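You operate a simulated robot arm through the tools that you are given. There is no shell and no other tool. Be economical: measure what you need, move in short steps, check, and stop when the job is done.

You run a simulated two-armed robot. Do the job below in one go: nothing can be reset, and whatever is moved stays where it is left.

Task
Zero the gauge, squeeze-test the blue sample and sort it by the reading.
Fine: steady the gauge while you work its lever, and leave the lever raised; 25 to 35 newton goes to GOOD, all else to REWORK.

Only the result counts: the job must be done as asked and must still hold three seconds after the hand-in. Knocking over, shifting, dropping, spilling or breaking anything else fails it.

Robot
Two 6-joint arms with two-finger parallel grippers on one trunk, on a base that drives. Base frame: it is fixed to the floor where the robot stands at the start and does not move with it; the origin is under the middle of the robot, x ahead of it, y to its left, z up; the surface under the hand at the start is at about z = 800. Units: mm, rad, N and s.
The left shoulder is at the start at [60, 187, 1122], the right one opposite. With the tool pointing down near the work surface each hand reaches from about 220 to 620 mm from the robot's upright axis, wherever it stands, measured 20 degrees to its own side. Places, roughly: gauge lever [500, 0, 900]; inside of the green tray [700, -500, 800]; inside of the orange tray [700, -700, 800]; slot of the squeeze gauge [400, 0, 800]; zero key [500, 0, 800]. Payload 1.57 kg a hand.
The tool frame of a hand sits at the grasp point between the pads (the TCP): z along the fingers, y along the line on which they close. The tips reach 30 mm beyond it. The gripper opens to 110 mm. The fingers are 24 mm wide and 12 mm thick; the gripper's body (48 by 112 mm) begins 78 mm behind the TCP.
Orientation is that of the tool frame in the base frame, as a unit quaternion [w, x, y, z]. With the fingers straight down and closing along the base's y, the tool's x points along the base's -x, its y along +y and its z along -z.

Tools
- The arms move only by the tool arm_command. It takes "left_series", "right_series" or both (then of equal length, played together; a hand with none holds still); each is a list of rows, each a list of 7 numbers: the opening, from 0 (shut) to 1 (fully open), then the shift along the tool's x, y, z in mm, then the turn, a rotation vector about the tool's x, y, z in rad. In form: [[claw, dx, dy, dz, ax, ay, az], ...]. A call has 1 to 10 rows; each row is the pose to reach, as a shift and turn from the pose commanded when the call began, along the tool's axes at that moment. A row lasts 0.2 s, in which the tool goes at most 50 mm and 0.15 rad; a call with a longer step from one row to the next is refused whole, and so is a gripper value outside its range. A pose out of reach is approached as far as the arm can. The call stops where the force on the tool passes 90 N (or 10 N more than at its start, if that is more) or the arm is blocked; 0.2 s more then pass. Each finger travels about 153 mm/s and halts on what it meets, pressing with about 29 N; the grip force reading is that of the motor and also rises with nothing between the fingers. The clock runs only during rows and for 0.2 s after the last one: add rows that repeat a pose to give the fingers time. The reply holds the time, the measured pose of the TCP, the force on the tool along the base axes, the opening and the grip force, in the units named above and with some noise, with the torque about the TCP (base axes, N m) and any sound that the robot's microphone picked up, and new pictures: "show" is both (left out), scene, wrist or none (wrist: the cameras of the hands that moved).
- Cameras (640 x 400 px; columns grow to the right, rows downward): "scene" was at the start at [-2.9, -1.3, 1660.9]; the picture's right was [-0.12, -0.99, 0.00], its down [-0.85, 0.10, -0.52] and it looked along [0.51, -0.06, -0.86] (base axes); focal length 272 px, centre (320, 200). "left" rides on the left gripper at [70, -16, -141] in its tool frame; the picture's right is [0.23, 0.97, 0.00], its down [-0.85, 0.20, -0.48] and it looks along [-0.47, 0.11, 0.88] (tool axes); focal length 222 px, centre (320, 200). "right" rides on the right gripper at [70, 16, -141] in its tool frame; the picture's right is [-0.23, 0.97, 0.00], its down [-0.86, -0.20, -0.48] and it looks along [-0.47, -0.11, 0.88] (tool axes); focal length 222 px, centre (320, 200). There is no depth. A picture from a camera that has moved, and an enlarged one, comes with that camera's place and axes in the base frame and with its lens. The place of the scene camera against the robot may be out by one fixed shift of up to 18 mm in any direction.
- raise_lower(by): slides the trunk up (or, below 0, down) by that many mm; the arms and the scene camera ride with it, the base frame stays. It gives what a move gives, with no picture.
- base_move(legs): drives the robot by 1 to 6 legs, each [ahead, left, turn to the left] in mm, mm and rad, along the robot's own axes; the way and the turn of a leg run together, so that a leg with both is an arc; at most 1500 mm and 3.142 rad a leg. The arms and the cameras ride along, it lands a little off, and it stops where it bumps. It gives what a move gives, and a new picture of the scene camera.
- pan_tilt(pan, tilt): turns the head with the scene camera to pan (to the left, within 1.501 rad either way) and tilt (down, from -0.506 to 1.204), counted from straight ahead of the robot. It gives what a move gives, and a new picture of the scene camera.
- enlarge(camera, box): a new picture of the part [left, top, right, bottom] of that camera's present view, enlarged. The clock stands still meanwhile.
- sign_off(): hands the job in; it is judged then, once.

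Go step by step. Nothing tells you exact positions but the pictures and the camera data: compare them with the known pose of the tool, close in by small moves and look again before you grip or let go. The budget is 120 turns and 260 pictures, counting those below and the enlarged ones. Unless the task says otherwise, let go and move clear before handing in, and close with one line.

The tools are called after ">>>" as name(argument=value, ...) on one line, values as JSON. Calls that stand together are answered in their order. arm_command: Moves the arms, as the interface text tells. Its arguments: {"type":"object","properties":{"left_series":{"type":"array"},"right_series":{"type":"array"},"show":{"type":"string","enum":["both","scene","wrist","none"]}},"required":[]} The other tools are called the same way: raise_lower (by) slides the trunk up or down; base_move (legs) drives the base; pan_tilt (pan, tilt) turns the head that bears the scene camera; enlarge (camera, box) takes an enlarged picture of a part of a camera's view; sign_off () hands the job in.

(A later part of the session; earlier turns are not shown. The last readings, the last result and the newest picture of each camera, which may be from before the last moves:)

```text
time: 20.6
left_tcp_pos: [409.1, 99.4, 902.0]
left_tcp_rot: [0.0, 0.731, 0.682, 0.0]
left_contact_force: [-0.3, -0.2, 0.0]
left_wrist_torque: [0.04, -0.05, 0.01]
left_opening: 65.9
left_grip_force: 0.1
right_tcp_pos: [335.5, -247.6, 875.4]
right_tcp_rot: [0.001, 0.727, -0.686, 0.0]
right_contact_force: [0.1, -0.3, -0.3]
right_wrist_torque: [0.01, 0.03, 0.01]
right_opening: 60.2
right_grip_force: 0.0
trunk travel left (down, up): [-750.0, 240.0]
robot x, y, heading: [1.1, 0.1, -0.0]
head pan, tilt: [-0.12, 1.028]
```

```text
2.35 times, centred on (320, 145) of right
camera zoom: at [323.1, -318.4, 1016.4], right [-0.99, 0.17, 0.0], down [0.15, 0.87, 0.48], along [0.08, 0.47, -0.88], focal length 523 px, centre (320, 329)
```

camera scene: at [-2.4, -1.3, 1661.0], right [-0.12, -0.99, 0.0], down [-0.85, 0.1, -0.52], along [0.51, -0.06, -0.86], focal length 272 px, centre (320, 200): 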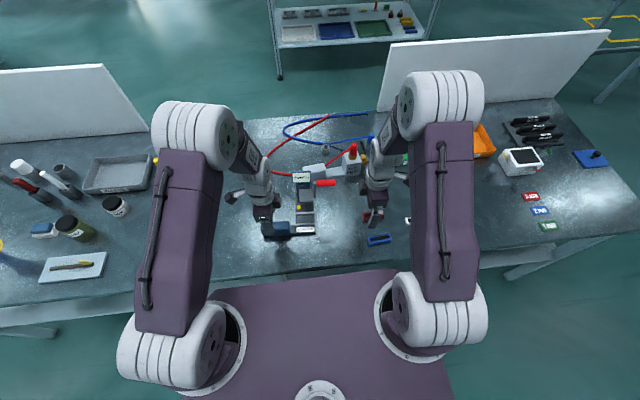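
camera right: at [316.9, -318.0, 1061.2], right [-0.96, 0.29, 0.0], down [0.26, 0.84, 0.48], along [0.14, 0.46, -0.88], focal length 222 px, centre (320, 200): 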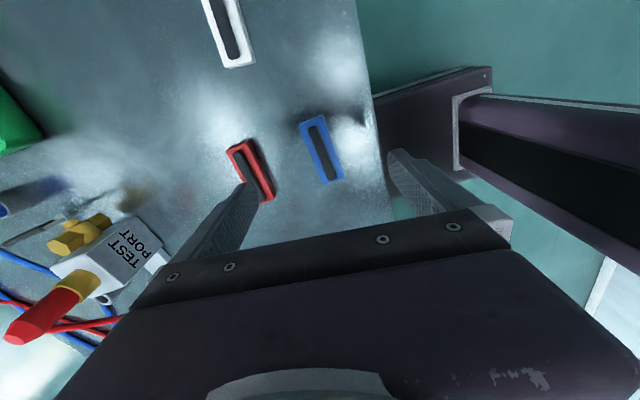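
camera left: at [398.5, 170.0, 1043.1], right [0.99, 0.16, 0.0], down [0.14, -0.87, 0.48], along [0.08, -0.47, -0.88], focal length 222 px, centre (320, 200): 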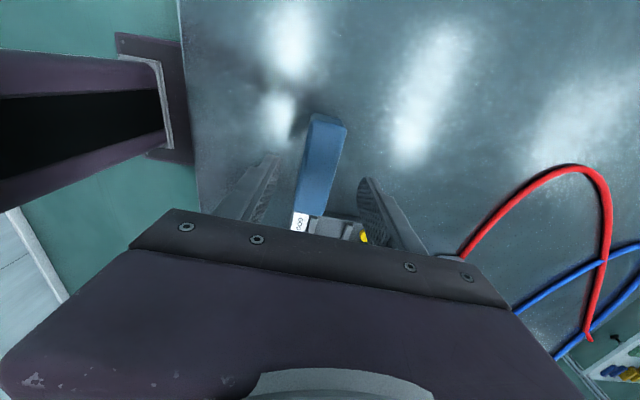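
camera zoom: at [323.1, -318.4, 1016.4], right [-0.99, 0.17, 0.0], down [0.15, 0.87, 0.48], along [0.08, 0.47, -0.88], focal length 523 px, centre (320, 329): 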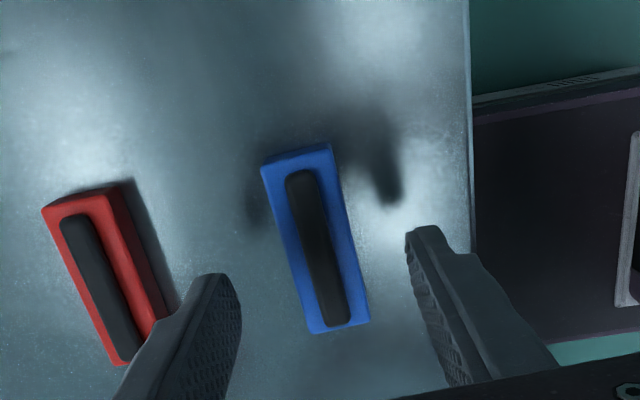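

Well centred; the sample looks about 20 mm tall. I go down so the tips take its upper half and close.

>>> arm_command(right_series=[[0.55, 0, 0, 20, 0, 0, 0], [0.5, 0, 0, 36, 0, 0, 0], [0.4, 0, 0, 36.5, 0, 0, 0], [0.2, 0, 0, 36.5, 0, 0, 0], [0.1, 0, 0, 36.5, 0, 0, 0]], show="none")

>>> enlarge(camera="right", box=[220, 60, 420, 230])

```text
time: 21.8
left_tcp_pos: [409.4, 99.0, 901.5]
left_tcp_rot: [0.001, 0.731, 0.683, 0.0]
left_contact_force: [0.6, 0.4, -1.3]
left_wrist_torque: [0.0, 0.02, 0.01]
left_opening: 66.2
left_grip_force: 0.0
right_tcp_pos: [336.3, -248.0, 837.8]
right_tcp_rot: [0.0, 0.727, -0.687, 0.0]
right_contact_force: [0.1, 0.2, 1.4]
right_wrist_torque: [-0.03, -0.02, 0.01]
right_opening: 27.0
right_grip_force: 28.8
trunk travel left (down, up): [-750.0, 240.0]
robot x, y, heading: [2.6, 0.7, -0.001]
head pan, tilt: [-0.12, 1.028]
```

```text
2.35 times, centred on (320, 145) of right
camera zoom: at [323.6, -318.5, 979.5], right [-0.99, 0.17, 0.0], down [0.15, 0.86, 0.48], along [0.08, 0.47, -0.88], focal length 523 px, centre (320, 329)
```

zoom: 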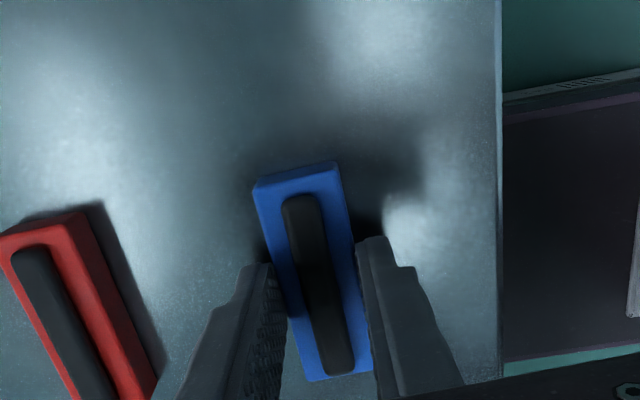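

The jaw and lever overhang the slot, so a vertical hand would strike them. I let go again and regrip with the hand leaning out to the right (about 55°), which keeps the sample level while clearing the lever.

>>> arm_command(right_series=[[0.55, 0, 0, 0, 0, 0, 0], [0.55, 0, 0, -30, 0, 0, 0], [0.55, 0, 0, -60, 0, 0, 0], [0.55, 5, 0, -60, 0, -0.137, 0], [0.55, 10, 0, -60, 0, -0.274, 0], [0.55, 15, 0, -60, 0, -0.411, 0], [0.55, 20, 0, -60, 0, -0.548, 0], [0.55, 25, 0, -60, 0, -0.685, 0], [0.55, 25, 0, -60, 0, -0.822, 0], [0.55, 25, 0, -60, 0, -0.96, 0]], show="both")

>>> enlarge(camera="right", box=[220, 60, 420, 230])

```text
time: 24.0
left_tcp_pos: [410.1, 99.3, 901.6]
left_tcp_rot: [0.0, 0.731, 0.683, 0.0]
left_contact_force: [0.6, 0.5, 0.5]
left_wrist_torque: [0.02, 0.02, 0.01]
left_opening: 66.0
left_grip_force: 0.1
right_tcp_pos: [337.2, -274.8, 897.5]
right_tcp_rot: [-0.318, 0.644, -0.609, -0.336]
right_contact_force: [-0.4, -0.6, -0.8]
right_wrist_torque: [0.03, -0.01, -0.02]
right_opening: 60.3
right_grip_force: 0.1
right hand out of reach, approached as far as the arm can: row 4
trunk travel left (down, up): [-750.0, 240.0]
robot x, y, heading: [3.2, -2.6, -0.005]
head pan, tilt: [-0.12, 1.028]
camera scene: at [-2.4, -2.6, 1661.0], right [-0.12, -0.99, 0.0], down [-0.85, 0.1, -0.52], along [0.51, -0.06, -0.86], focal length 272 px, centre (320, 200)
camera right: at [329.5, -430.1, 921.2], right [-0.98, 0.07, 0.19], down [0.19, 0.11, 0.98], along [0.05, 0.99, -0.12], focal length 222 px, centre (320, 200)
```

scene: 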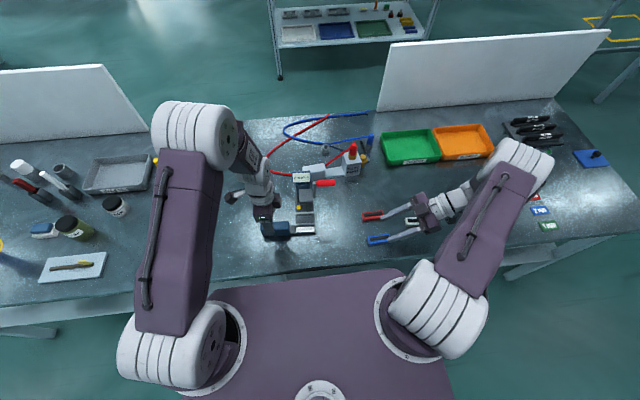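
right: 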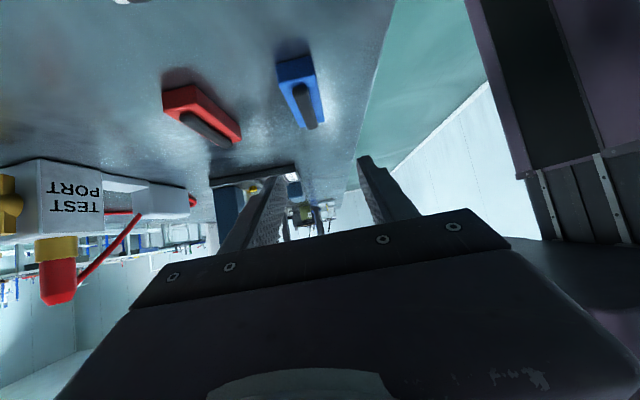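

```text
2.35 times, centred on (320, 145) of right
camera zoom: at [329.5, -430.1, 921.2], right [-0.98, 0.07, 0.19], down [0.19, 0.11, 0.98], along [0.05, 0.99, -0.12], focal length 523 px, centre (320, 329)
```

zoom: 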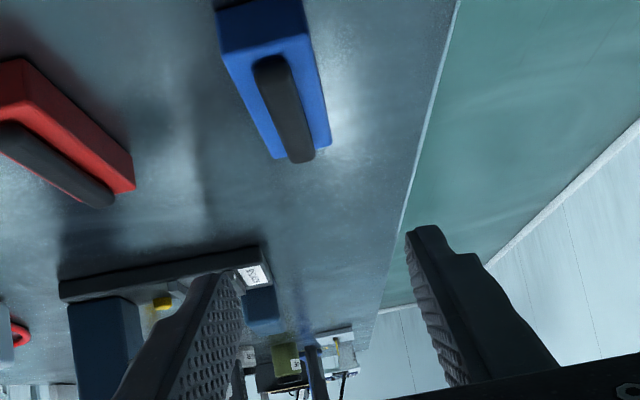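

The lean works and the sample is still in place between the fingers' line. I descend vertically to the sample and grip its upper half.

>>> arm_command(right_series=[[0.55, 16, 0, 12, 0, 0, 0], [0.5, 32, -0.3, 24, 0, 0, 0], [0.45, 48, -0.4, 36, 0, 0, 0], [0.45, 48, -0.4, 36, 0, 0, 0]], show="none")

>>> enlarge(camera="right", box=[220, 60, 420, 230])

>>> enlarge(camera="scene", box=[340, 180, 460, 260])

```text
time: 25.0
left_tcp_pos: [410.9, 97.8, 902.5]
left_tcp_rot: [0.001, 0.731, 0.683, 0.001]
left_contact_force: [-0.6, -0.5, -0.1]
left_wrist_torque: [0.0, -0.02, 0.01]
left_opening: 65.9
left_grip_force: 0.1
right_tcp_pos: [337.2, -271.0, 837.9]
right_tcp_rot: [-0.317, 0.644, -0.609, -0.336]
right_contact_force: [-0.3, 0.1, -0.7]
right_wrist_torque: [0.0, 0.03, -0.04]
right_opening: 49.4
right_grip_force: 0.0
trunk travel left (down, up): [-750.0, 240.0]
robot x, y, heading: [-1.9, 1.8, -0.002]
head pan, tilt: [-0.12, 1.028]
```

```text
2.35 times, centred on (320, 145) of right
camera zoom: at [329.5, -427.4, 862.0], right [-0.98, 0.08, 0.19], down [0.19, 0.11, 0.97], along [0.05, 0.99, -0.12], focal length 523 px, centre (320, 329)
```

zoom: 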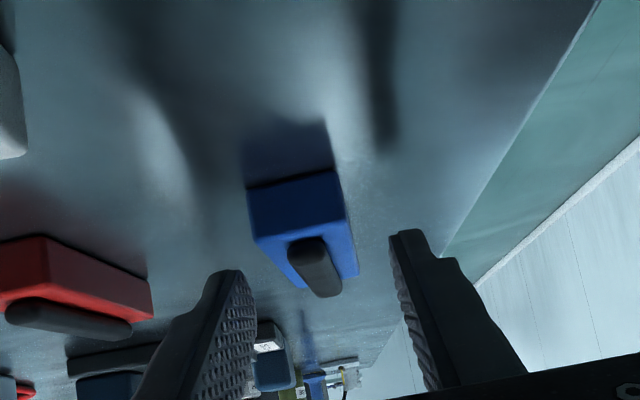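

```text
5.00 times, centred on (400, 220) of scene
camera zoom: at [-2.8, -1.3, 1660.9], right [-0.12, -0.99, 0.0], down [-0.85, 0.1, -0.52], along [0.51, -0.06, -0.86], focal length 1361 px, centre (-80, 100)
```

zoom: 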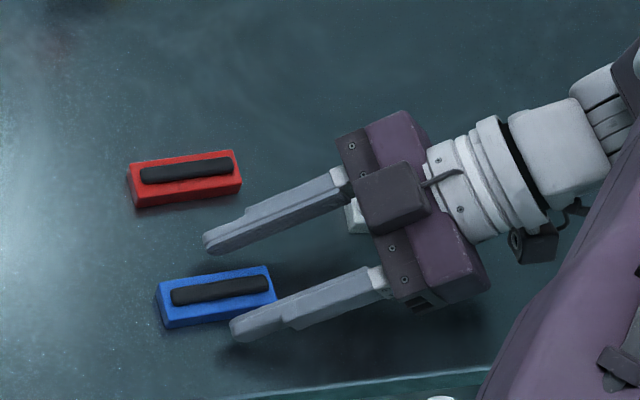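

The blue body is about 16 mm tall. To stay clear of the slot ridges I grip nearer the sample's right end and slightly lower, then close.

>>> arm_command(right_series=[[0.45, 9, -0.2, -8, 0, 0, 0], [0.4, 17.7, -0.5, -16.5, 0, 0, 0], [0.3, 17.7, -0.5, -16.5, 0, 0, 0], [0.15, 17.7, -0.5, -16.5, 0, 0, 0], [0.15, 17.7, -0.5, -16.5, 0, 0, 0]], show="none")

>>> enlarge(camera="right", box=[220, 60, 420, 230])

>>> enlarge(camera="scene", box=[340, 180, 460, 260])

```text
time: 26.2
left_tcp_pos: [410.4, 98.0, 901.7]
left_tcp_rot: [0.001, 0.731, 0.682, 0.001]
left_contact_force: [0.1, 0.6, -0.7]
left_wrist_torque: [0.01, 0.02, 0.0]
left_opening: 65.9
left_grip_force: 0.0
right_tcp_pos: [339.3, -294.3, 834.1]
right_tcp_rot: [-0.317, 0.645, -0.609, -0.335]
right_contact_force: [0.2, -0.1, 0.9]
right_wrist_torque: [0.08, -0.02, -0.01]
right_opening: 26.9
right_grip_force: 28.8
trunk travel left (down, up): [-750.0, 240.0]
robot x, y, heading: [-1.6, -1.0, 0.0]
head pan, tilt: [-0.12, 1.028]
```

```text
2.35 times, centred on (320, 145) of right
camera zoom: at [331.5, -450.9, 857.4], right [-0.98, 0.08, 0.19], down [0.19, 0.11, 0.97], along [0.05, 0.99, -0.12], focal length 523 px, centre (320, 329)
```

zoom: 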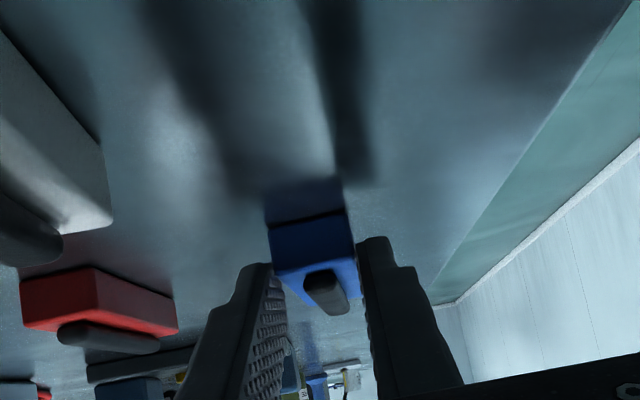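

```text
5.00 times, centred on (400, 220) of scene
camera zoom: at [-2.8, -1.3, 1660.9], right [-0.12, -0.99, 0.0], down [-0.85, 0.1, -0.52], along [0.51, -0.06, -0.86], focal length 1361 px, centre (-80, 100)
```

zoom: 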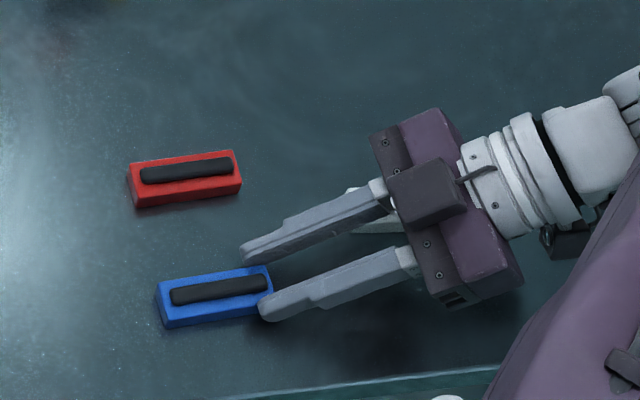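

Gripped at 27 mm near the end. I lift the sample straight up and at the same time let the left hand go back down onto the gauge grip.

>>> arm_command(left_series=[[0.6, 0, 0, 30, 0, 0, 0], [0.6, 0, 0, 60, 0, 0, 0], [0.36, 0, 0, 60, 0, 0, 0], [0.2, 0, 0, 60, 0, 0, 0], [0.2, 0, 0, 60, 0, 0, 0]], right_series=[[0.15, -8, 0, -5.7, 0, 0, 0], [0.15, -24, 0, -17, 0, 0, 0], [0.15, -49, 0, -34.4, 0, 0, 0], [0.15, -49, 0, -34.4, 0, 0, 0], [0.15, -49, 0, -34.4, 0, 0, 0]], show="none")

>>> enlarge(camera="right", box=[220, 60, 420, 230])

>>> enlarge(camera="scene", box=[240, 140, 460, 260])

```text
time: 27.4
left_tcp_pos: [410.4, 98.8, 841.6]
left_tcp_rot: [0.0, 0.732, 0.682, 0.0]
left_contact_force: [-1.6, 0.5, -0.7]
left_wrist_torque: [0.04, -0.02, -0.2]
left_opening: 33.6
left_grip_force: 29.2
right_tcp_pos: [339.0, -294.4, 894.1]
right_tcp_rot: [-0.317, 0.645, -0.609, -0.336]
right_contact_force: [0.5, 0.0, -0.3]
right_wrist_torque: [-0.01, 0.03, 0.02]
right_opening: 27.2
right_grip_force: 28.9
trunk travel left (down, up): [-750.0, 240.0]
robot x, y, heading: [1.1, -1.9, -0.001]
head pan, tilt: [-0.12, 1.028]
```

```text
2.35 times, centred on (320, 145) of right
camera zoom: at [331.5, -451.2, 917.7], right [-0.98, 0.08, 0.19], down [0.19, 0.11, 0.97], along [0.05, 0.99, -0.12], focal length 523 px, centre (320, 329)
```

zoom: 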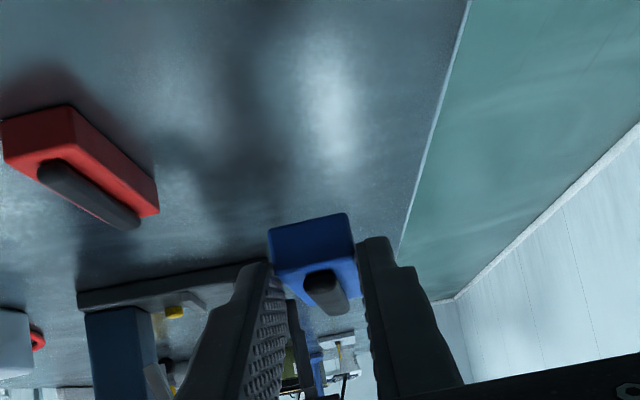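

```text
2.91 times, centred on (350, 200) of scene
camera zoom: at [-2.8, -1.1, 1660.9], right [-0.12, -0.99, 0.0], down [-0.85, 0.1, -0.52], along [0.51, -0.06, -0.86], focal length 792 px, centre (233, 200)
```

zoom: 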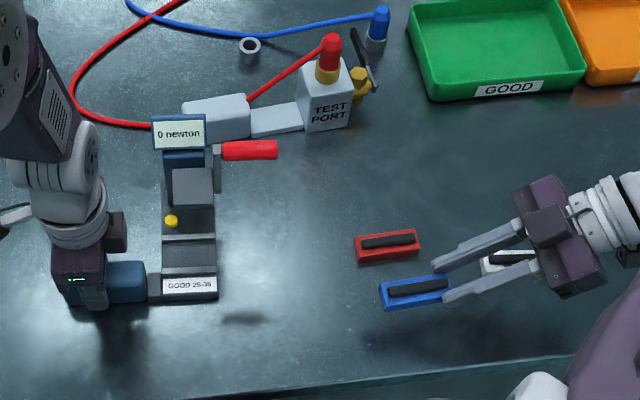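

The sample is up and level, and the left hand holds the gauge (still 0 newton). I carry the sample toward the gauge, turning it to the slot's direction, and stop to the right of the lever to look.

>>> arm_command(right_series=[[0.15, -15.6, -25.3, 22.3, 0.026, 0, 0.018], [0.15, -31.2, -50.6, 44.5, 0.052, 0, 0.036], [0.15, -46.9, -75.9, 66.8, 0.078, 0, 0.054], [0.15, -62.5, -101.2, 89.1, 0.103, 0, 0.0723], [0.15, -62.5, -101.2, 89.1, 0.103, 0, 0.0723]], show="none")

>>> enlarge(camera="right", box=[200, 60, 420, 230])

>>> enlarge(camera="scene", box=[250, 150, 410, 250])

```text
time: 28.6
left_tcp_pos: [410.7, 98.8, 842.6]
left_tcp_rot: [0.0, 0.73, 0.683, -0.001]
left_contact_force: [-0.2, 1.4, -0.5]
left_wrist_torque: [0.38, 0.16, 0.12]
left_opening: 33.6
left_grip_force: 29.0
right_tcp_pos: [434.6, -180.1, 891.4]
right_tcp_rot: [0.337, -0.605, 0.649, 0.315]
right_contact_force: [-0.2, 0.0, -0.1]
right_wrist_torque: [-0.05, 0.01, 0.03]
right_opening: 27.3
right_grip_force: 29.2
trunk travel left (down, up): [-750.0, 240.0]
robot x, y, heading: [-1.1, 3.0, 0.002]
head pan, tilt: [-0.12, 1.028]
```

```text
2.35 times, centred on (310, 145) of right
camera zoom: at [407.5, -334.2, 916.2], right [-0.96, 0.2, 0.19], down [0.21, 0.08, 0.97], along [0.18, 0.98, -0.12], focal length 523 px, centre (344, 329)
```

zoom: 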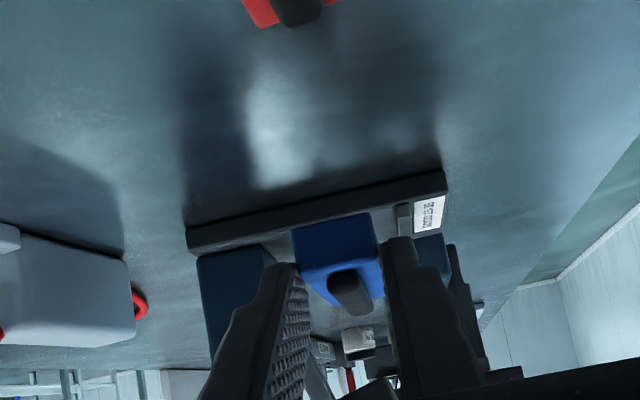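

```text
4.00 times, centred on (330, 200) of scene
camera zoom: at [-2.0, -1.7, 1660.9], right [-0.12, -0.99, 0.0], down [-0.85, 0.1, -0.52], along [0.51, -0.06, -0.86], focal length 1089 px, centre (280, 200)
```

zoom: 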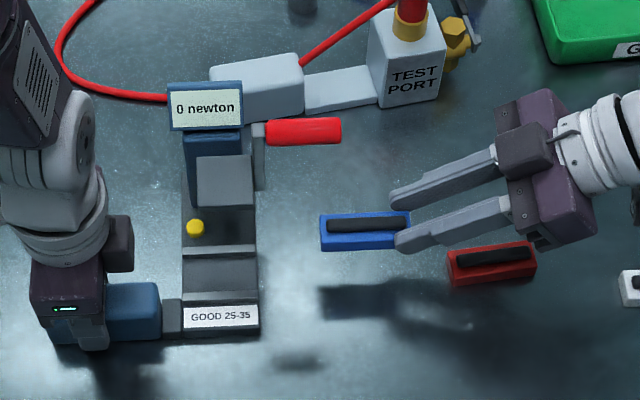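

Sample is parallel to the slot and the display reads 0. I lower it and slide it in under the lever, stopping part-way to check clearances.

>>> arm_command(right_series=[[0.15, 22.1, 0, 15.5, 0, 0, 0], [0.15, 3.6, 2.2, 41.9, 0, 0, 0], [0.15, -14.9, 4.5, 68.3, 0, 0, 0], [0.15, -30, 6.3, 89.8, 0, 0, 0], [0.15, -30, 6.3, 89.8, 0, 0, 0]], show="none")

>>> enlarge(camera="right", box=[200, 60, 420, 230])

>>> enlarge(camera="scene", box=[250, 150, 410, 250])

```text
time: 29.8
left_tcp_pos: [411.4, 98.2, 842.2]
left_tcp_rot: [-0.001, 0.73, 0.683, 0.0]
left_contact_force: [0.0, 0.2, -0.1]
left_wrist_torque: [0.2, 0.03, 0.08]
left_opening: 33.9
left_grip_force: 29.1
right_tcp_pos: [434.1, -89.2, 866.2]
right_tcp_rot: [0.337, -0.606, 0.648, 0.316]
right_contact_force: [0.1, 0.4, -1.8]
right_wrist_torque: [-0.04, -0.01, 0.03]
right_opening: 27.0
right_grip_force: 29.2
trunk travel left (down, up): [-750.0, 240.0]
robot x, y, heading: [1.4, -0.8, 0.005]
head pan, tilt: [-0.12, 1.028]
```

```text
2.35 times, centred on (310, 145) of right
camera zoom: at [407.6, -243.6, 889.7], right [-0.96, 0.2, 0.19], down [0.21, 0.08, 0.97], along [0.18, 0.98, -0.12], focal length 523 px, centre (344, 329)
```

zoom: 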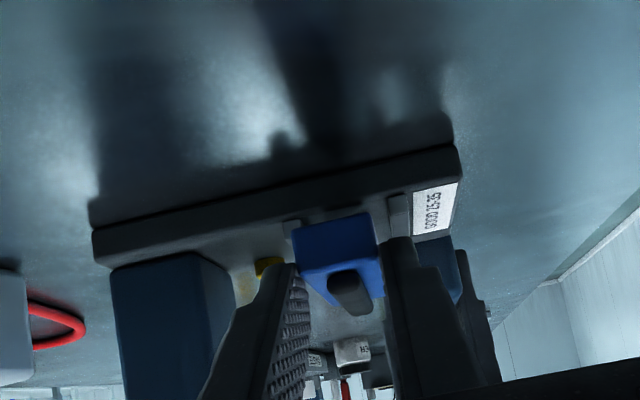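

```text
4.00 times, centred on (330, 200) of scene
camera zoom: at [-2.1, -1.5, 1660.9], right [-0.12, -0.99, 0.0], down [-0.85, 0.1, -0.52], along [0.51, -0.06, -0.86], focal length 1089 px, centre (280, 200)
```

zoom: 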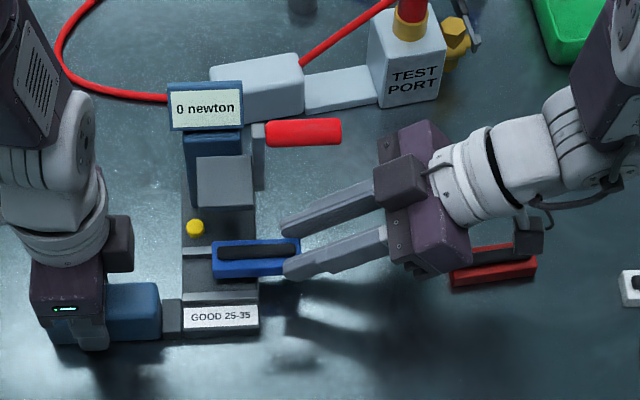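

The sample lines up with the slot within a millimetre or two. I slide it the last 38 mm, still above the ridges, and check again.

>>> arm_command(right_series=[[0.15, -11, 0.8, 15.7, 0, 0, 0], [0.15, -22, 1.7, 31.4, 0, 0, 0], [0.15, -22, 1.7, 31.4, 0, 0, 0]], show="none")

>>> enlarge(camera="right", box=[200, 60, 420, 230])

>>> enlarge(camera="scene", box=[270, 170, 370, 250])

```text
time: 30.6
left_tcp_pos: [410.9, 98.6, 842.1]
left_tcp_rot: [0.0, 0.731, 0.683, 0.0]
left_contact_force: [0.1, 0.2, -0.5]
left_wrist_torque: [0.18, 0.04, 0.09]
left_opening: 33.9
left_grip_force: 29.3
right_tcp_pos: [434.8, -51.7, 866.5]
right_tcp_rot: [0.338, -0.605, 0.649, 0.315]
right_contact_force: [0.3, -0.1, -0.8]
right_wrist_torque: [-0.06, 0.01, -0.01]
right_opening: 27.2
right_grip_force: 29.0
trunk travel left (down, up): [-750.0, 240.0]
robot x, y, heading: [1.0, 0.0, 0.002]
head pan, tilt: [-0.12, 1.028]
```

```text
2.35 times, centred on (310, 145) of right
camera zoom: at [408.1, -205.2, 889.6], right [-0.96, 0.2, 0.19], down [0.21, 0.08, 0.97], along [0.18, 0.98, -0.12], focal length 523 px, centre (344, 329)
```

zoom: 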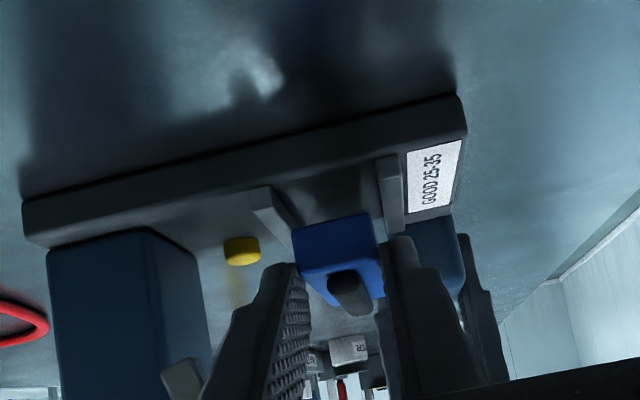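

```text
5.00 times, centred on (320, 210) of scene
camera zoom: at [-2.0, -1.3, 1660.9], right [-0.12, -0.99, 0.0], down [-0.85, 0.1, -0.52], along [0.51, -0.06, -0.86], focal length 1361 px, centre (320, 150)
```

zoom: 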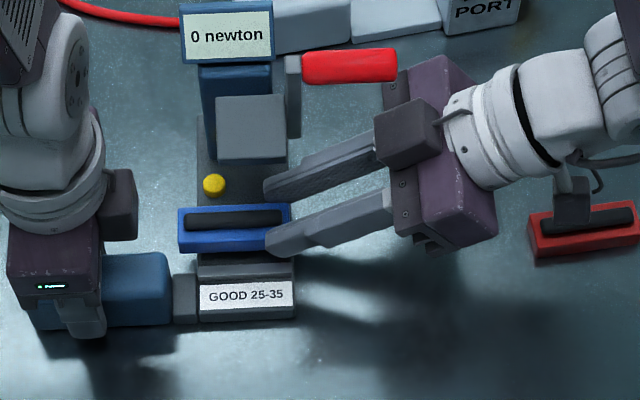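

It sits over the slot, slightly far to the left (+y). I shift 5 mm right while lowering toward the slot floor.

>>> arm_command(right_series=[[0.15, 4.5, 0, 0, 0, 0, 0], [0.15, 9, 0, 1.5, 0, 0, 0], [0.15, 13.5, 0, 3.4, 0, 0, 0], [0.15, 13.5, 0, 3.4, 0, 0, 0]], show="none")

>>> enlarge(camera="right", box=[200, 60, 420, 230])

>>> enlarge(camera="scene", box=[270, 170, 370, 250])

```text
time: 31.6
left_tcp_pos: [411.9, 98.5, 841.4]
left_tcp_rot: [0.0, 0.731, 0.683, -0.001]
left_contact_force: [0.4, 0.1, -0.4]
left_wrist_torque: [0.18, 0.02, 0.02]
left_opening: 33.7
left_grip_force: 29.1
right_tcp_pos: [434.9, -56.7, 853.5]
right_tcp_rot: [0.337, -0.605, 0.649, 0.315]
right_contact_force: [-0.4, -0.3, -0.9]
right_wrist_torque: [-0.03, 0.0, 0.01]
right_opening: 27.4
right_grip_force: 29.3
trunk travel left (down, up): [-750.0, 240.0]
robot x, y, heading: [-0.3, -0.4, 0.0]
head pan, tilt: [-0.12, 1.028]
```

```text
2.35 times, centred on (310, 145) of right
camera zoom: at [407.9, -210.2, 876.4], right [-0.96, 0.2, 0.19], down [0.21, 0.08, 0.97], along [0.18, 0.98, -0.12], focal length 523 px, centre (344, 329)
```

zoom: 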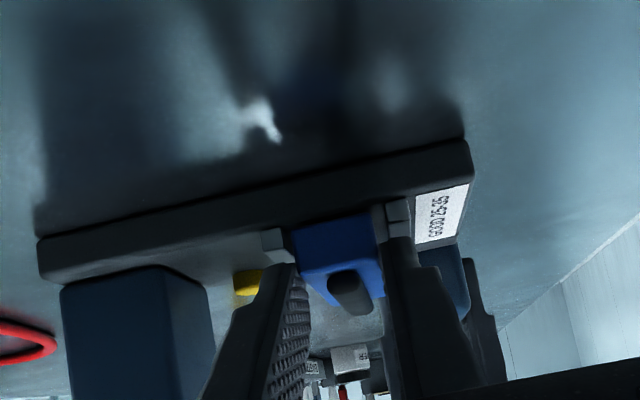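

```text
5.00 times, centred on (320, 210) of scene
camera zoom: at [-1.9, -1.1, 1660.9], right [-0.12, -0.99, 0.0], down [-0.85, 0.1, -0.52], along [0.51, -0.06, -0.86], focal length 1361 px, centre (320, 150)
```

zoom: 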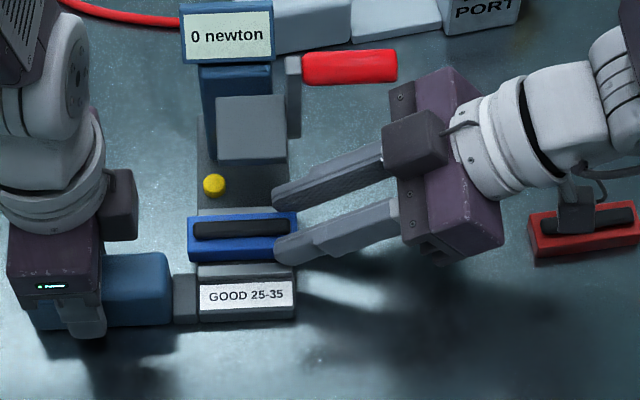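

The sample sits between the ridges with the bottom a few millimetres above the floor. I lower gently until it touches.

>>> arm_command(right_series=[[0.15, 1, 0, 0.7, 0, 0, 0], [0.15, 2, 0, 1.4, 0, 0, 0], [0.15, 2.9, 0, 2.0, 0, 0, 0], [0.15, 2.9, 0, 2.0, 0, 0, 0]], show="none")

>>> enlarge(camera="right", box=[200, 60, 420, 230])

```text
time: 32.6
left_tcp_pos: [410.9, 98.7, 842.9]
left_tcp_rot: [0.0, 0.731, 0.682, 0.001]
left_contact_force: [4.0, 1.2, -1.4]
left_wrist_torque: [0.84, 0.34, 0.15]
left_opening: 34.0
left_grip_force: 28.3
right_tcp_pos: [435.1, -56.0, 850.8]
right_tcp_rot: [0.338, -0.605, 0.648, 0.316]
right_contact_force: [-1.4, -3.6, 17.9]
right_wrist_torque: [0.18, -0.31, 0.16]
right_opening: 27.2
right_grip_force: 29.3
trunk travel left (down, up): [-750.0, 240.0]
robot x, y, heading: [0.5, 0.3, 0.001]
head pan, tilt: [-0.12, 1.028]
```

```text
2.35 times, centred on (310, 145) of right
camera zoom: at [408.1, -210.0, 874.0], right [-0.96, 0.2, 0.18], down [0.2, 0.08, 0.98], along [0.18, 0.98, -0.12], focal length 523 px, centre (344, 329)
```

zoom: 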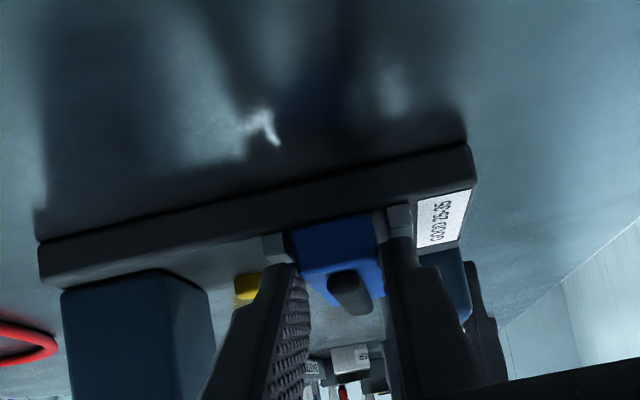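

It touched with about 18 N. I unload slightly, open, and back out along the finger direction.

>>> arm_command(right_series=[[0.15, -1.2, 0, -0.8, 0, 0, 0], [0.42, -1.2, 0, -0.8, 0, 0, 0], [0.42, -1.2, 0, -0.8, 0, 0, 0], [0.42, -1.2, 0, -20, 0, 0, 0], [0.42, -1.2, 0, -50, 0, 0, 0], [0.42, -1.2, 0, -95, 0, 0, 0], [0.42, -1.2, 0, -95, 0, 0, 0]], show="none")

>>> enlarge(camera="right", box=[200, 60, 420, 230])

>>> enlarge(camera="scene", box=[270, 170, 370, 250])

```text
time: 34.2
left_tcp_pos: [411.3, 98.9, 843.1]
left_tcp_rot: [0.0, 0.731, 0.683, 0.0]
left_contact_force: [1.2, -1.4, -0.5]
left_wrist_torque: [-0.67, 0.02, 0.33]
left_opening: 33.9
left_grip_force: 28.9
right_tcp_pos: [428.4, -132.6, 905.9]
right_tcp_rot: [0.337, -0.606, 0.648, 0.315]
right_contact_force: [0.2, -0.1, -0.2]
right_wrist_torque: [0.02, 0.02, -0.01]
right_opening: 46.2
right_grip_force: 0.1
trunk travel left (down, up): [-750.0, 240.0]
robot x, y, heading: [-0.7, 0.9, 0.002]
head pan, tilt: [-0.12, 1.028]
```

```text
2.35 times, centred on (310, 145) of right
camera zoom: at [401.8, -286.9, 929.5], right [-0.96, 0.2, 0.19], down [0.21, 0.08, 0.97], along [0.18, 0.98, -0.12], focal length 523 px, centre (344, 329)
```

zoom: 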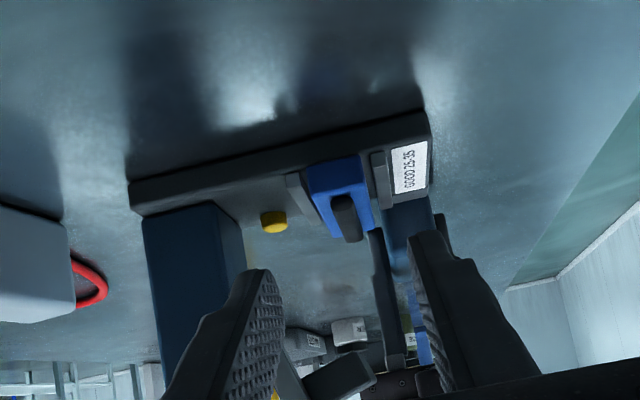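

```text
5.00 times, centred on (320, 210) of scene
camera zoom: at [-2.5, -0.9, 1660.9], right [-0.12, -0.99, 0.0], down [-0.85, 0.1, -0.52], along [0.51, -0.06, -0.86], focal length 1361 px, centre (320, 150)
```

zoom: 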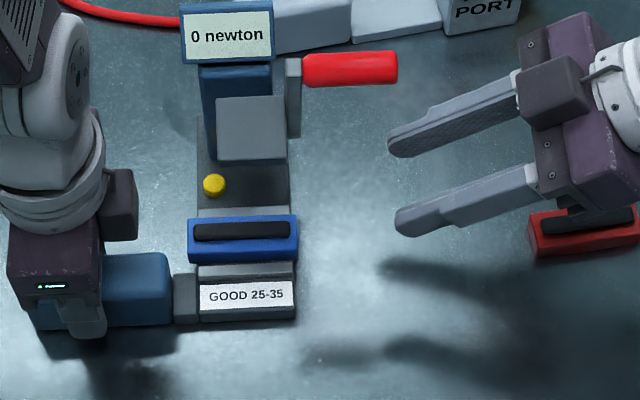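

The blue sample is seated in the slot, display still 0. Now I bring the right hand upright and up beside the red lever handle to locate it.

>>> arm_command(right_series=[[0.42, -5, 0, -20, 0, 0, 0], [0.42, -16, -0.5, -40, 0, 0.137, 0], [0.42, -30, -1, -60, 0, 0.274, 0], [0.42, -45, -2, -80, 0, 0.411, 0], [0.42, -60, -2.5, -100, 0, 0.548, 0], [0.5, -75, -3, -120, 0, 0.685, 0], [0.55, -88, -4, -135, 0, 0.822, 0], [0.6, -88, -4, -135, 0, 0.96, 0], [0.6, -88, -4, -135, 0, 0.96, 0]], show="both")

>>> enlarge(camera="scene", box=[270, 160, 370, 240])

```text
time: 36.2
left_tcp_pos: [409.4, 98.5, 842.5]
left_tcp_rot: [0.0, 0.731, 0.683, 0.0]
left_contact_force: [-0.2, -0.5, -0.2]
left_wrist_torque: [-0.12, -0.03, 0.08]
left_opening: 33.9
left_grip_force: 29.1
right_tcp_pos: [429.4, -193.5, 1056.1]
right_tcp_rot: [-0.001, -0.682, 0.732, -0.001]
right_contact_force: [0.0, -0.9, -0.3]
right_wrist_torque: [-0.05, 0.0, 0.04]
right_opening: 66.0
right_grip_force: 0.0
trunk travel left (down, up): [-750.0, 240.0]
robot x, y, heading: [0.3, -0.3, 0.001]
head pan, tilt: [-0.12, 1.028]
camera scene: at [-2.5, -1.2, 1660.9], right [-0.12, -0.99, 0.0], down [-0.85, 0.1, -0.52], along [0.51, -0.06, -0.86], focal length 272 px, centre (320, 200)
camera right: at [408.1, -261.8, 1196.3], right [-0.96, 0.29, 0.0], down [0.26, 0.84, 0.48], along [0.14, 0.46, -0.88], focal length 222 px, centre (320, 200)
```

scene: 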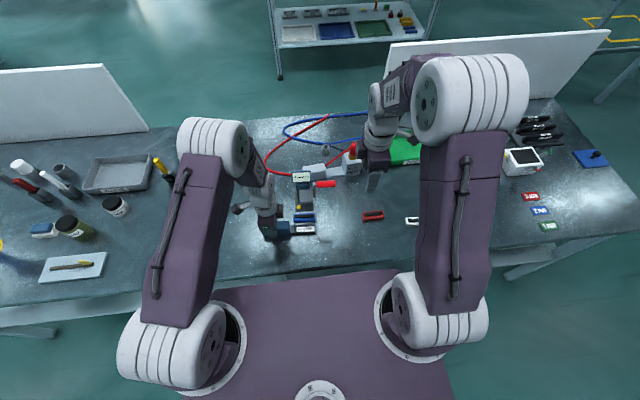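
right: 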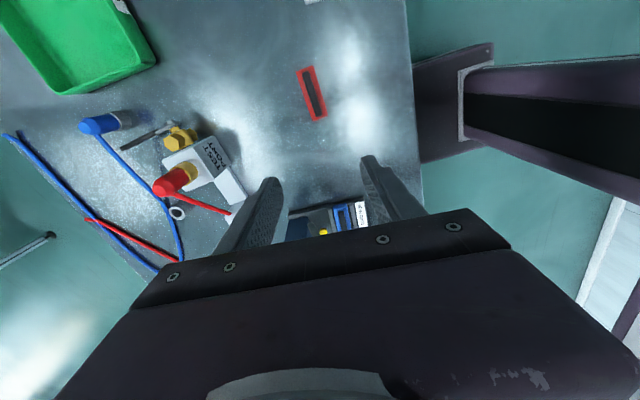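

```text
5.00 times, centred on (320, 200) of scene
camera zoom: at [-2.5, -1.2, 1660.9], right [-0.12, -0.99, 0.0], down [-0.85, 0.1, -0.52], along [0.51, -0.06, -0.86], focal length 1361 px, centre (320, 200)
```

zoom: 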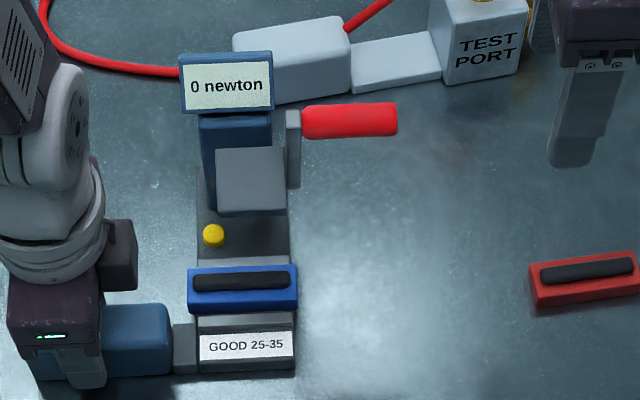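

The handle centre works out near [463, -76, 974], about 21 mm thick. I move over it and look before descending around it.

>>> arm_command(right_series=[[0.6, -40, -9, 0, 0, 0, 0], [0.6, -80, -18, 0, 0, 0, 0], [0.6, -115.7, -25.5, 0, 0, 0, 0], [0.6, -115.7, -25.5, 20, 0, 0, 0], [0.6, -115.7, -25.5, 20, 0, 0, 0]], show="wrist")

>>> enlarge(camera="scene", box=[270, 140, 370, 220])

>>> enlarge(camera="right", box=[220, 80, 420, 240])

```text
time: 37.4
left_tcp_pos: [410.9, 99.9, 842.7]
left_tcp_rot: [0.0, 0.731, 0.682, 0.001]
left_contact_force: [-1.6, -0.3, 0.2]
left_wrist_torque: [-0.01, 0.12, 0.0]
left_opening: 33.9
left_grip_force: 29.3
right_tcp_pos: [461.9, -79.3, 1035.4]
right_tcp_rot: [0.0, -0.682, 0.731, 0.0]
right_contact_force: [-0.9, 0.1, 0.5]
right_wrist_torque: [-0.02, 0.02, 0.01]
right_opening: 65.9
right_grip_force: 0.0
trunk travel left (down, up): [-750.0, 240.0]
robot x, y, heading: [0.8, -3.1, 0.004]
head pan, tilt: [-0.12, 1.028]
camera right: at [441.6, -147.4, 1175.7], right [-0.96, 0.29, 0.0], down [0.26, 0.84, 0.48], along [0.14, 0.46, -0.88], focal length 222 px, centre (320, 200)
```

right: 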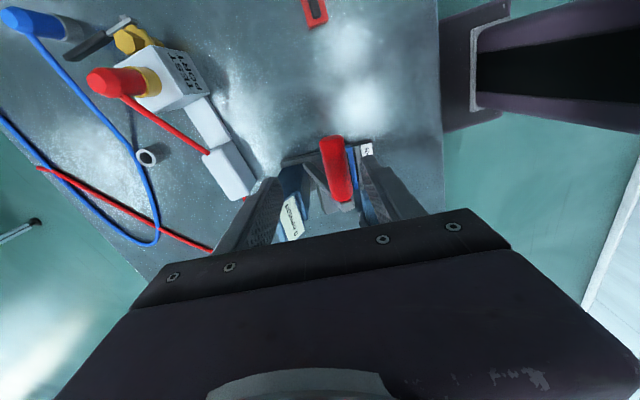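

```text
5.00 times, centred on (320, 180) of scene
camera zoom: at [-2.4, -1.0, 1660.9], right [-0.12, -0.99, 0.0], down [-0.85, 0.1, -0.52], along [0.51, -0.06, -0.86], focal length 1361 px, centre (320, 300)
```

zoom: 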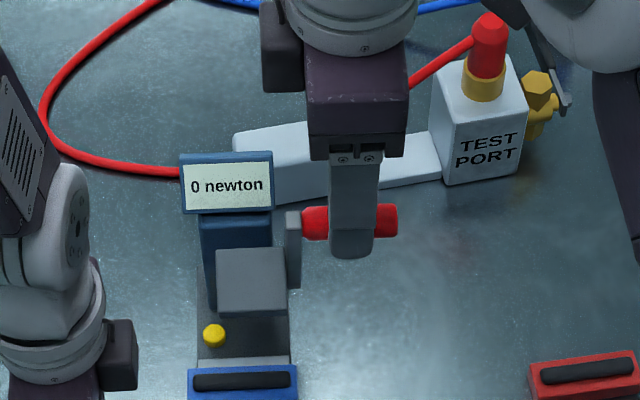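

```text
2.50 times, centred on (320, 160) of right
camera zoom: at [441.6, -147.4, 1175.7], right [-0.96, 0.29, 0.0], down [0.26, 0.84, 0.48], along [0.14, 0.46, -0.88], focal length 555 px, centre (320, 300)
```

zoom: 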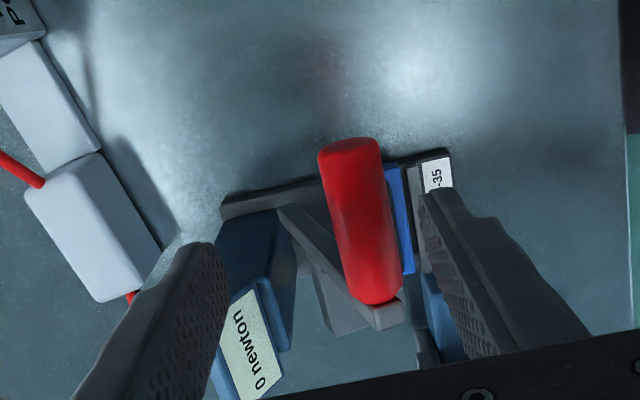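

Both views agree on the handle at about [450, -76, 989]. I shift 11 mm back, descend around it and close on the handle.

>>> arm_command(right_series=[[0.6, 0.8, 11.4, 0, 0, 0, 0], [0.6, 0.8, 11.4, 22, 0, 0, 0], [0.6, 0.8, 11.4, 43, 0, 0, 0], [0.4, 0.8, 11.4, 43, 0, 0, 0], [0.4, 0.8, 11.4, 43, 0, 0, 0]], show="none")

>>> enlarge(camera="right", box=[220, 80, 420, 240])

>>> enlarge(camera="scene", box=[270, 140, 370, 220])

```text
time: 38.6
left_tcp_pos: [409.3, 98.6, 841.5]
left_tcp_rot: [-0.001, 0.731, 0.683, 0.0]
left_contact_force: [-1.1, 1.4, -0.2]
left_wrist_torque: [0.09, 0.08, -0.02]
left_opening: 34.0
left_grip_force: 28.8
right_tcp_pos: [451.4, -78.4, 991.9]
right_tcp_rot: [0.0, -0.681, 0.732, 0.0]
right_contact_force: [0.6, 1.0, 1.1]
right_wrist_torque: [0.0, -0.01, 0.0]
right_opening: 43.9
right_grip_force: 0.1
trunk travel left (down, up): [-750.0, 240.0]
robot x, y, heading: [4.9, 0.2, 0.002]
head pan, tilt: [-0.12, 1.028]
```

```text
2.50 times, centred on (320, 160) of right
camera zoom: at [430.6, -147.4, 1132.3], right [-0.96, 0.29, 0.0], down [0.26, 0.84, 0.48], along [0.14, 0.46, -0.88], focal length 555 px, centre (320, 300)
```

zoom: 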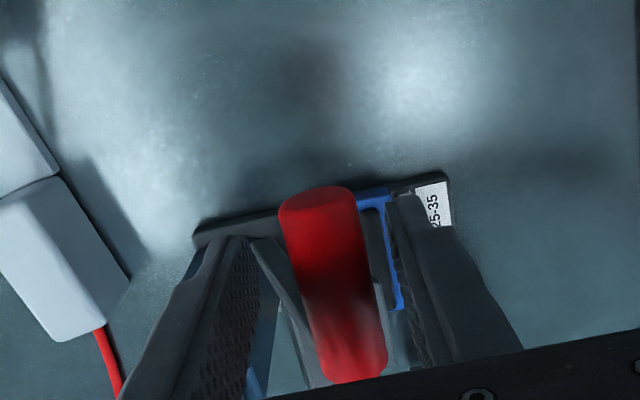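

```text
5.00 times, centred on (320, 180) of scene
camera zoom: at [-2.5, -0.8, 1660.9], right [-0.12, -0.99, 0.0], down [-0.85, 0.1, -0.52], along [0.51, -0.06, -0.86], focal length 1361 px, centre (320, 300)
```

zoom: 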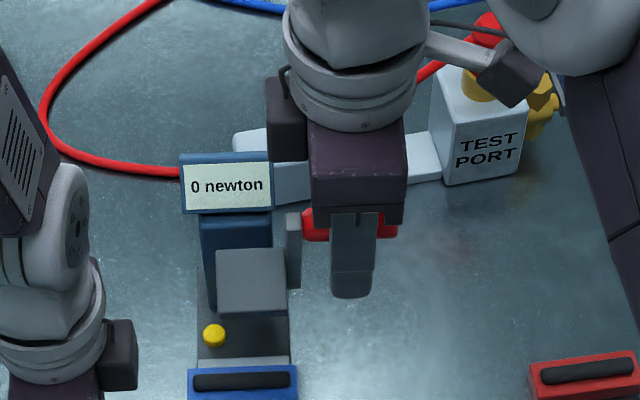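

Handle is between the fingers, about 2 mm off centre. I nudge and close.

>>> arm_command(right_series=[[0.35, 0, 2, 0, 0, 0, 0], [0.1, 0, 2, 0, 0, 0, 0], [0.1, 0, 2, 0, 0, 0, 0]], show="none")

>>> enlarge(camera="right", box=[220, 80, 420, 240])

```text
time: 39.4
left_tcp_pos: [409.2, 98.1, 842.3]
left_tcp_rot: [0.0, 0.731, 0.683, 0.0]
left_contact_force: [-2.4, 2.2, 0.6]
left_wrist_torque: [0.19, 0.1, 0.06]
left_opening: 34.1
left_grip_force: 28.8
right_tcp_pos: [449.1, -79.0, 991.9]
right_tcp_rot: [0.0, -0.682, 0.731, 0.001]
right_contact_force: [-1.4, -0.8, 0.6]
right_wrist_torque: [0.01, 0.01, -0.01]
right_opening: 18.8
right_grip_force: 28.8
trunk travel left (down, up): [-750.0, 240.0]
robot x, y, heading: [-2.2, 0.4, -0.001]
head pan, tilt: [-0.12, 1.028]
```

```text
2.50 times, centred on (320, 160) of right
camera zoom: at [428.6, -147.3, 1132.5], right [-0.96, 0.29, 0.0], down [0.26, 0.84, 0.48], along [0.14, 0.46, -0.88], focal length 555 px, centre (320, 300)
```

zoom: 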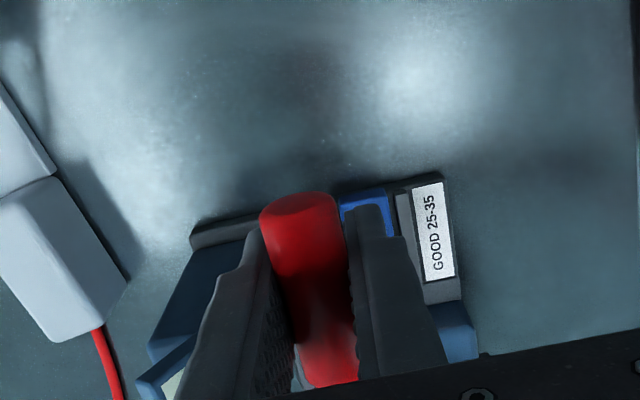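

The handle is gripped at 19 mm. I start pulling the lever forward and down along its arc, first about 20°, watching forces on both hands.

>>> arm_command(right_series=[[0.1, 0, 10.5, 4.2, 0, 0, 0], [0.1, 0, 21, 9.6, 0, 0, 0], [0.1, 0, 30, 15.3, 0, 0, 0], [0.1, 0, 38.7, 22, 0, 0, 0]], show="none")

>>> enlarge(camera="scene", box=[250, 140, 370, 236])

```text
time: 40.4
left_tcp_pos: [409.4, 99.6, 842.0]
left_tcp_rot: [-0.001, 0.731, 0.683, 0.0]
left_contact_force: [0.0, 0.3, 0.2]
left_wrist_torque: [0.38, 0.22, 0.04]
left_opening: 33.7
left_grip_force: 29.1
right_tcp_pos: [410.5, -75.2, 969.7]
right_tcp_rot: [0.0, -0.682, 0.731, 0.0]
right_contact_force: [-1.3, -0.7, 3.0]
right_wrist_torque: [0.21, -0.2, 0.04]
right_opening: 18.8
right_grip_force: 28.9
trunk travel left (down, up): [-750.0, 240.0]
robot x, y, heading: [2.2, 0.9, 0.002]
head pan, tilt: [-0.12, 1.028]
```

```text
4.17 times, centred on (310, 188) of scene
camera zoom: at [-2.6, -0.8, 1660.9], right [-0.12, -0.99, 0.0], down [-0.85, 0.1, -0.52], along [0.51, -0.06, -0.86], focal length 1134 px, centre (362, 250)
```

zoom: 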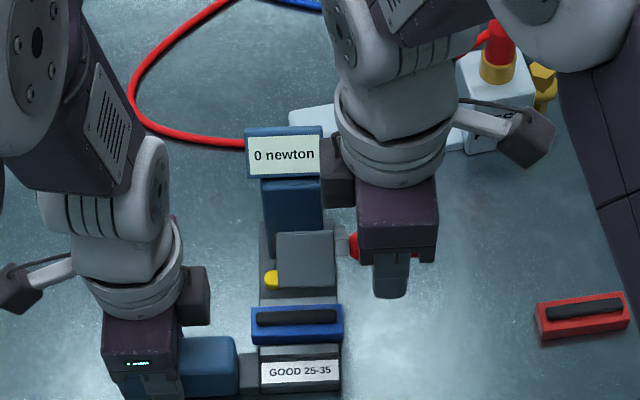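

The lever follows smoothly. I continue to about 70° from vertical.

>>> arm_command(right_series=[[0.1, 0, 8, 7.4, 0, 0, 0], [0.1, 0, 15.3, 15.3, 0, 0, 0], [0.1, 0, 22, 24, 0, 0, 0], [0.1, 0, 27.7, 33, 0, 0, 0], [0.1, 0, 32.7, 42.6, 0, 0, 0], [0.1, 0, 36.8, 52.6, 0, 0, 0]], show="none")

>>> enlarge(camera="scene", box=[250, 140, 370, 236])

>>> enlarge(camera="right", box=[220, 80, 420, 240])

```text
time: 41.8
left_tcp_pos: [411.3, 97.2, 842.8]
left_tcp_rot: [0.001, 0.73, 0.683, 0.002]
left_contact_force: [7.7, -0.8, 0.6]
left_wrist_torque: [0.31, 0.57, 0.86]
left_opening: 33.7
left_grip_force: 28.9
right_tcp_pos: [372.4, -73.5, 916.1]
right_tcp_rot: [0.0, -0.682, 0.731, 0.0]
right_contact_force: [-11.2, 0.0, 5.4]
right_wrist_torque: [0.1, -0.22, 0.34]
right_opening: 19.0
right_grip_force: 28.8
trunk travel left (down, up): [-750.0, 240.0]
robot x, y, heading: [4.9, -1.8, 0.003]
head pan, tilt: [-0.12, 1.028]
```

```text
4.17 times, centred on (310, 188) of scene
camera zoom: at [-3.4, -1.3, 1661.0], right [-0.12, -0.99, 0.0], down [-0.85, 0.1, -0.52], along [0.51, -0.06, -0.86], focal length 1134 px, centre (362, 250)
```

zoom: 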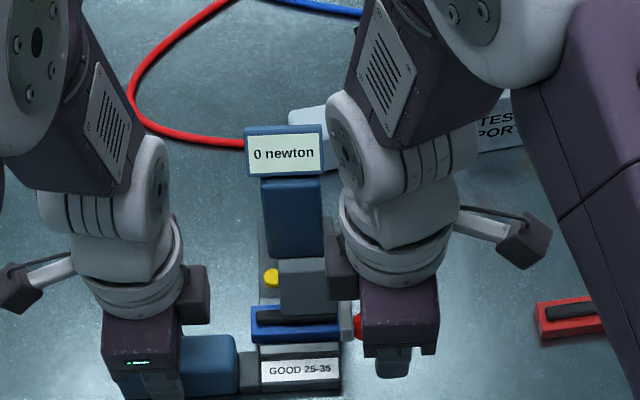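

```text
2.50 times, centred on (320, 160) of right
camera zoom: at [351.4, -142.9, 1058.0], right [-0.96, 0.29, 0.0], down [0.26, 0.84, 0.48], along [0.14, 0.46, -0.88], focal length 555 px, centre (320, 300)
```

zoom: 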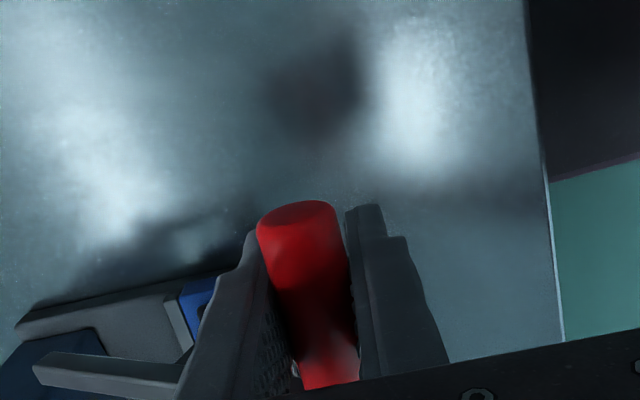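

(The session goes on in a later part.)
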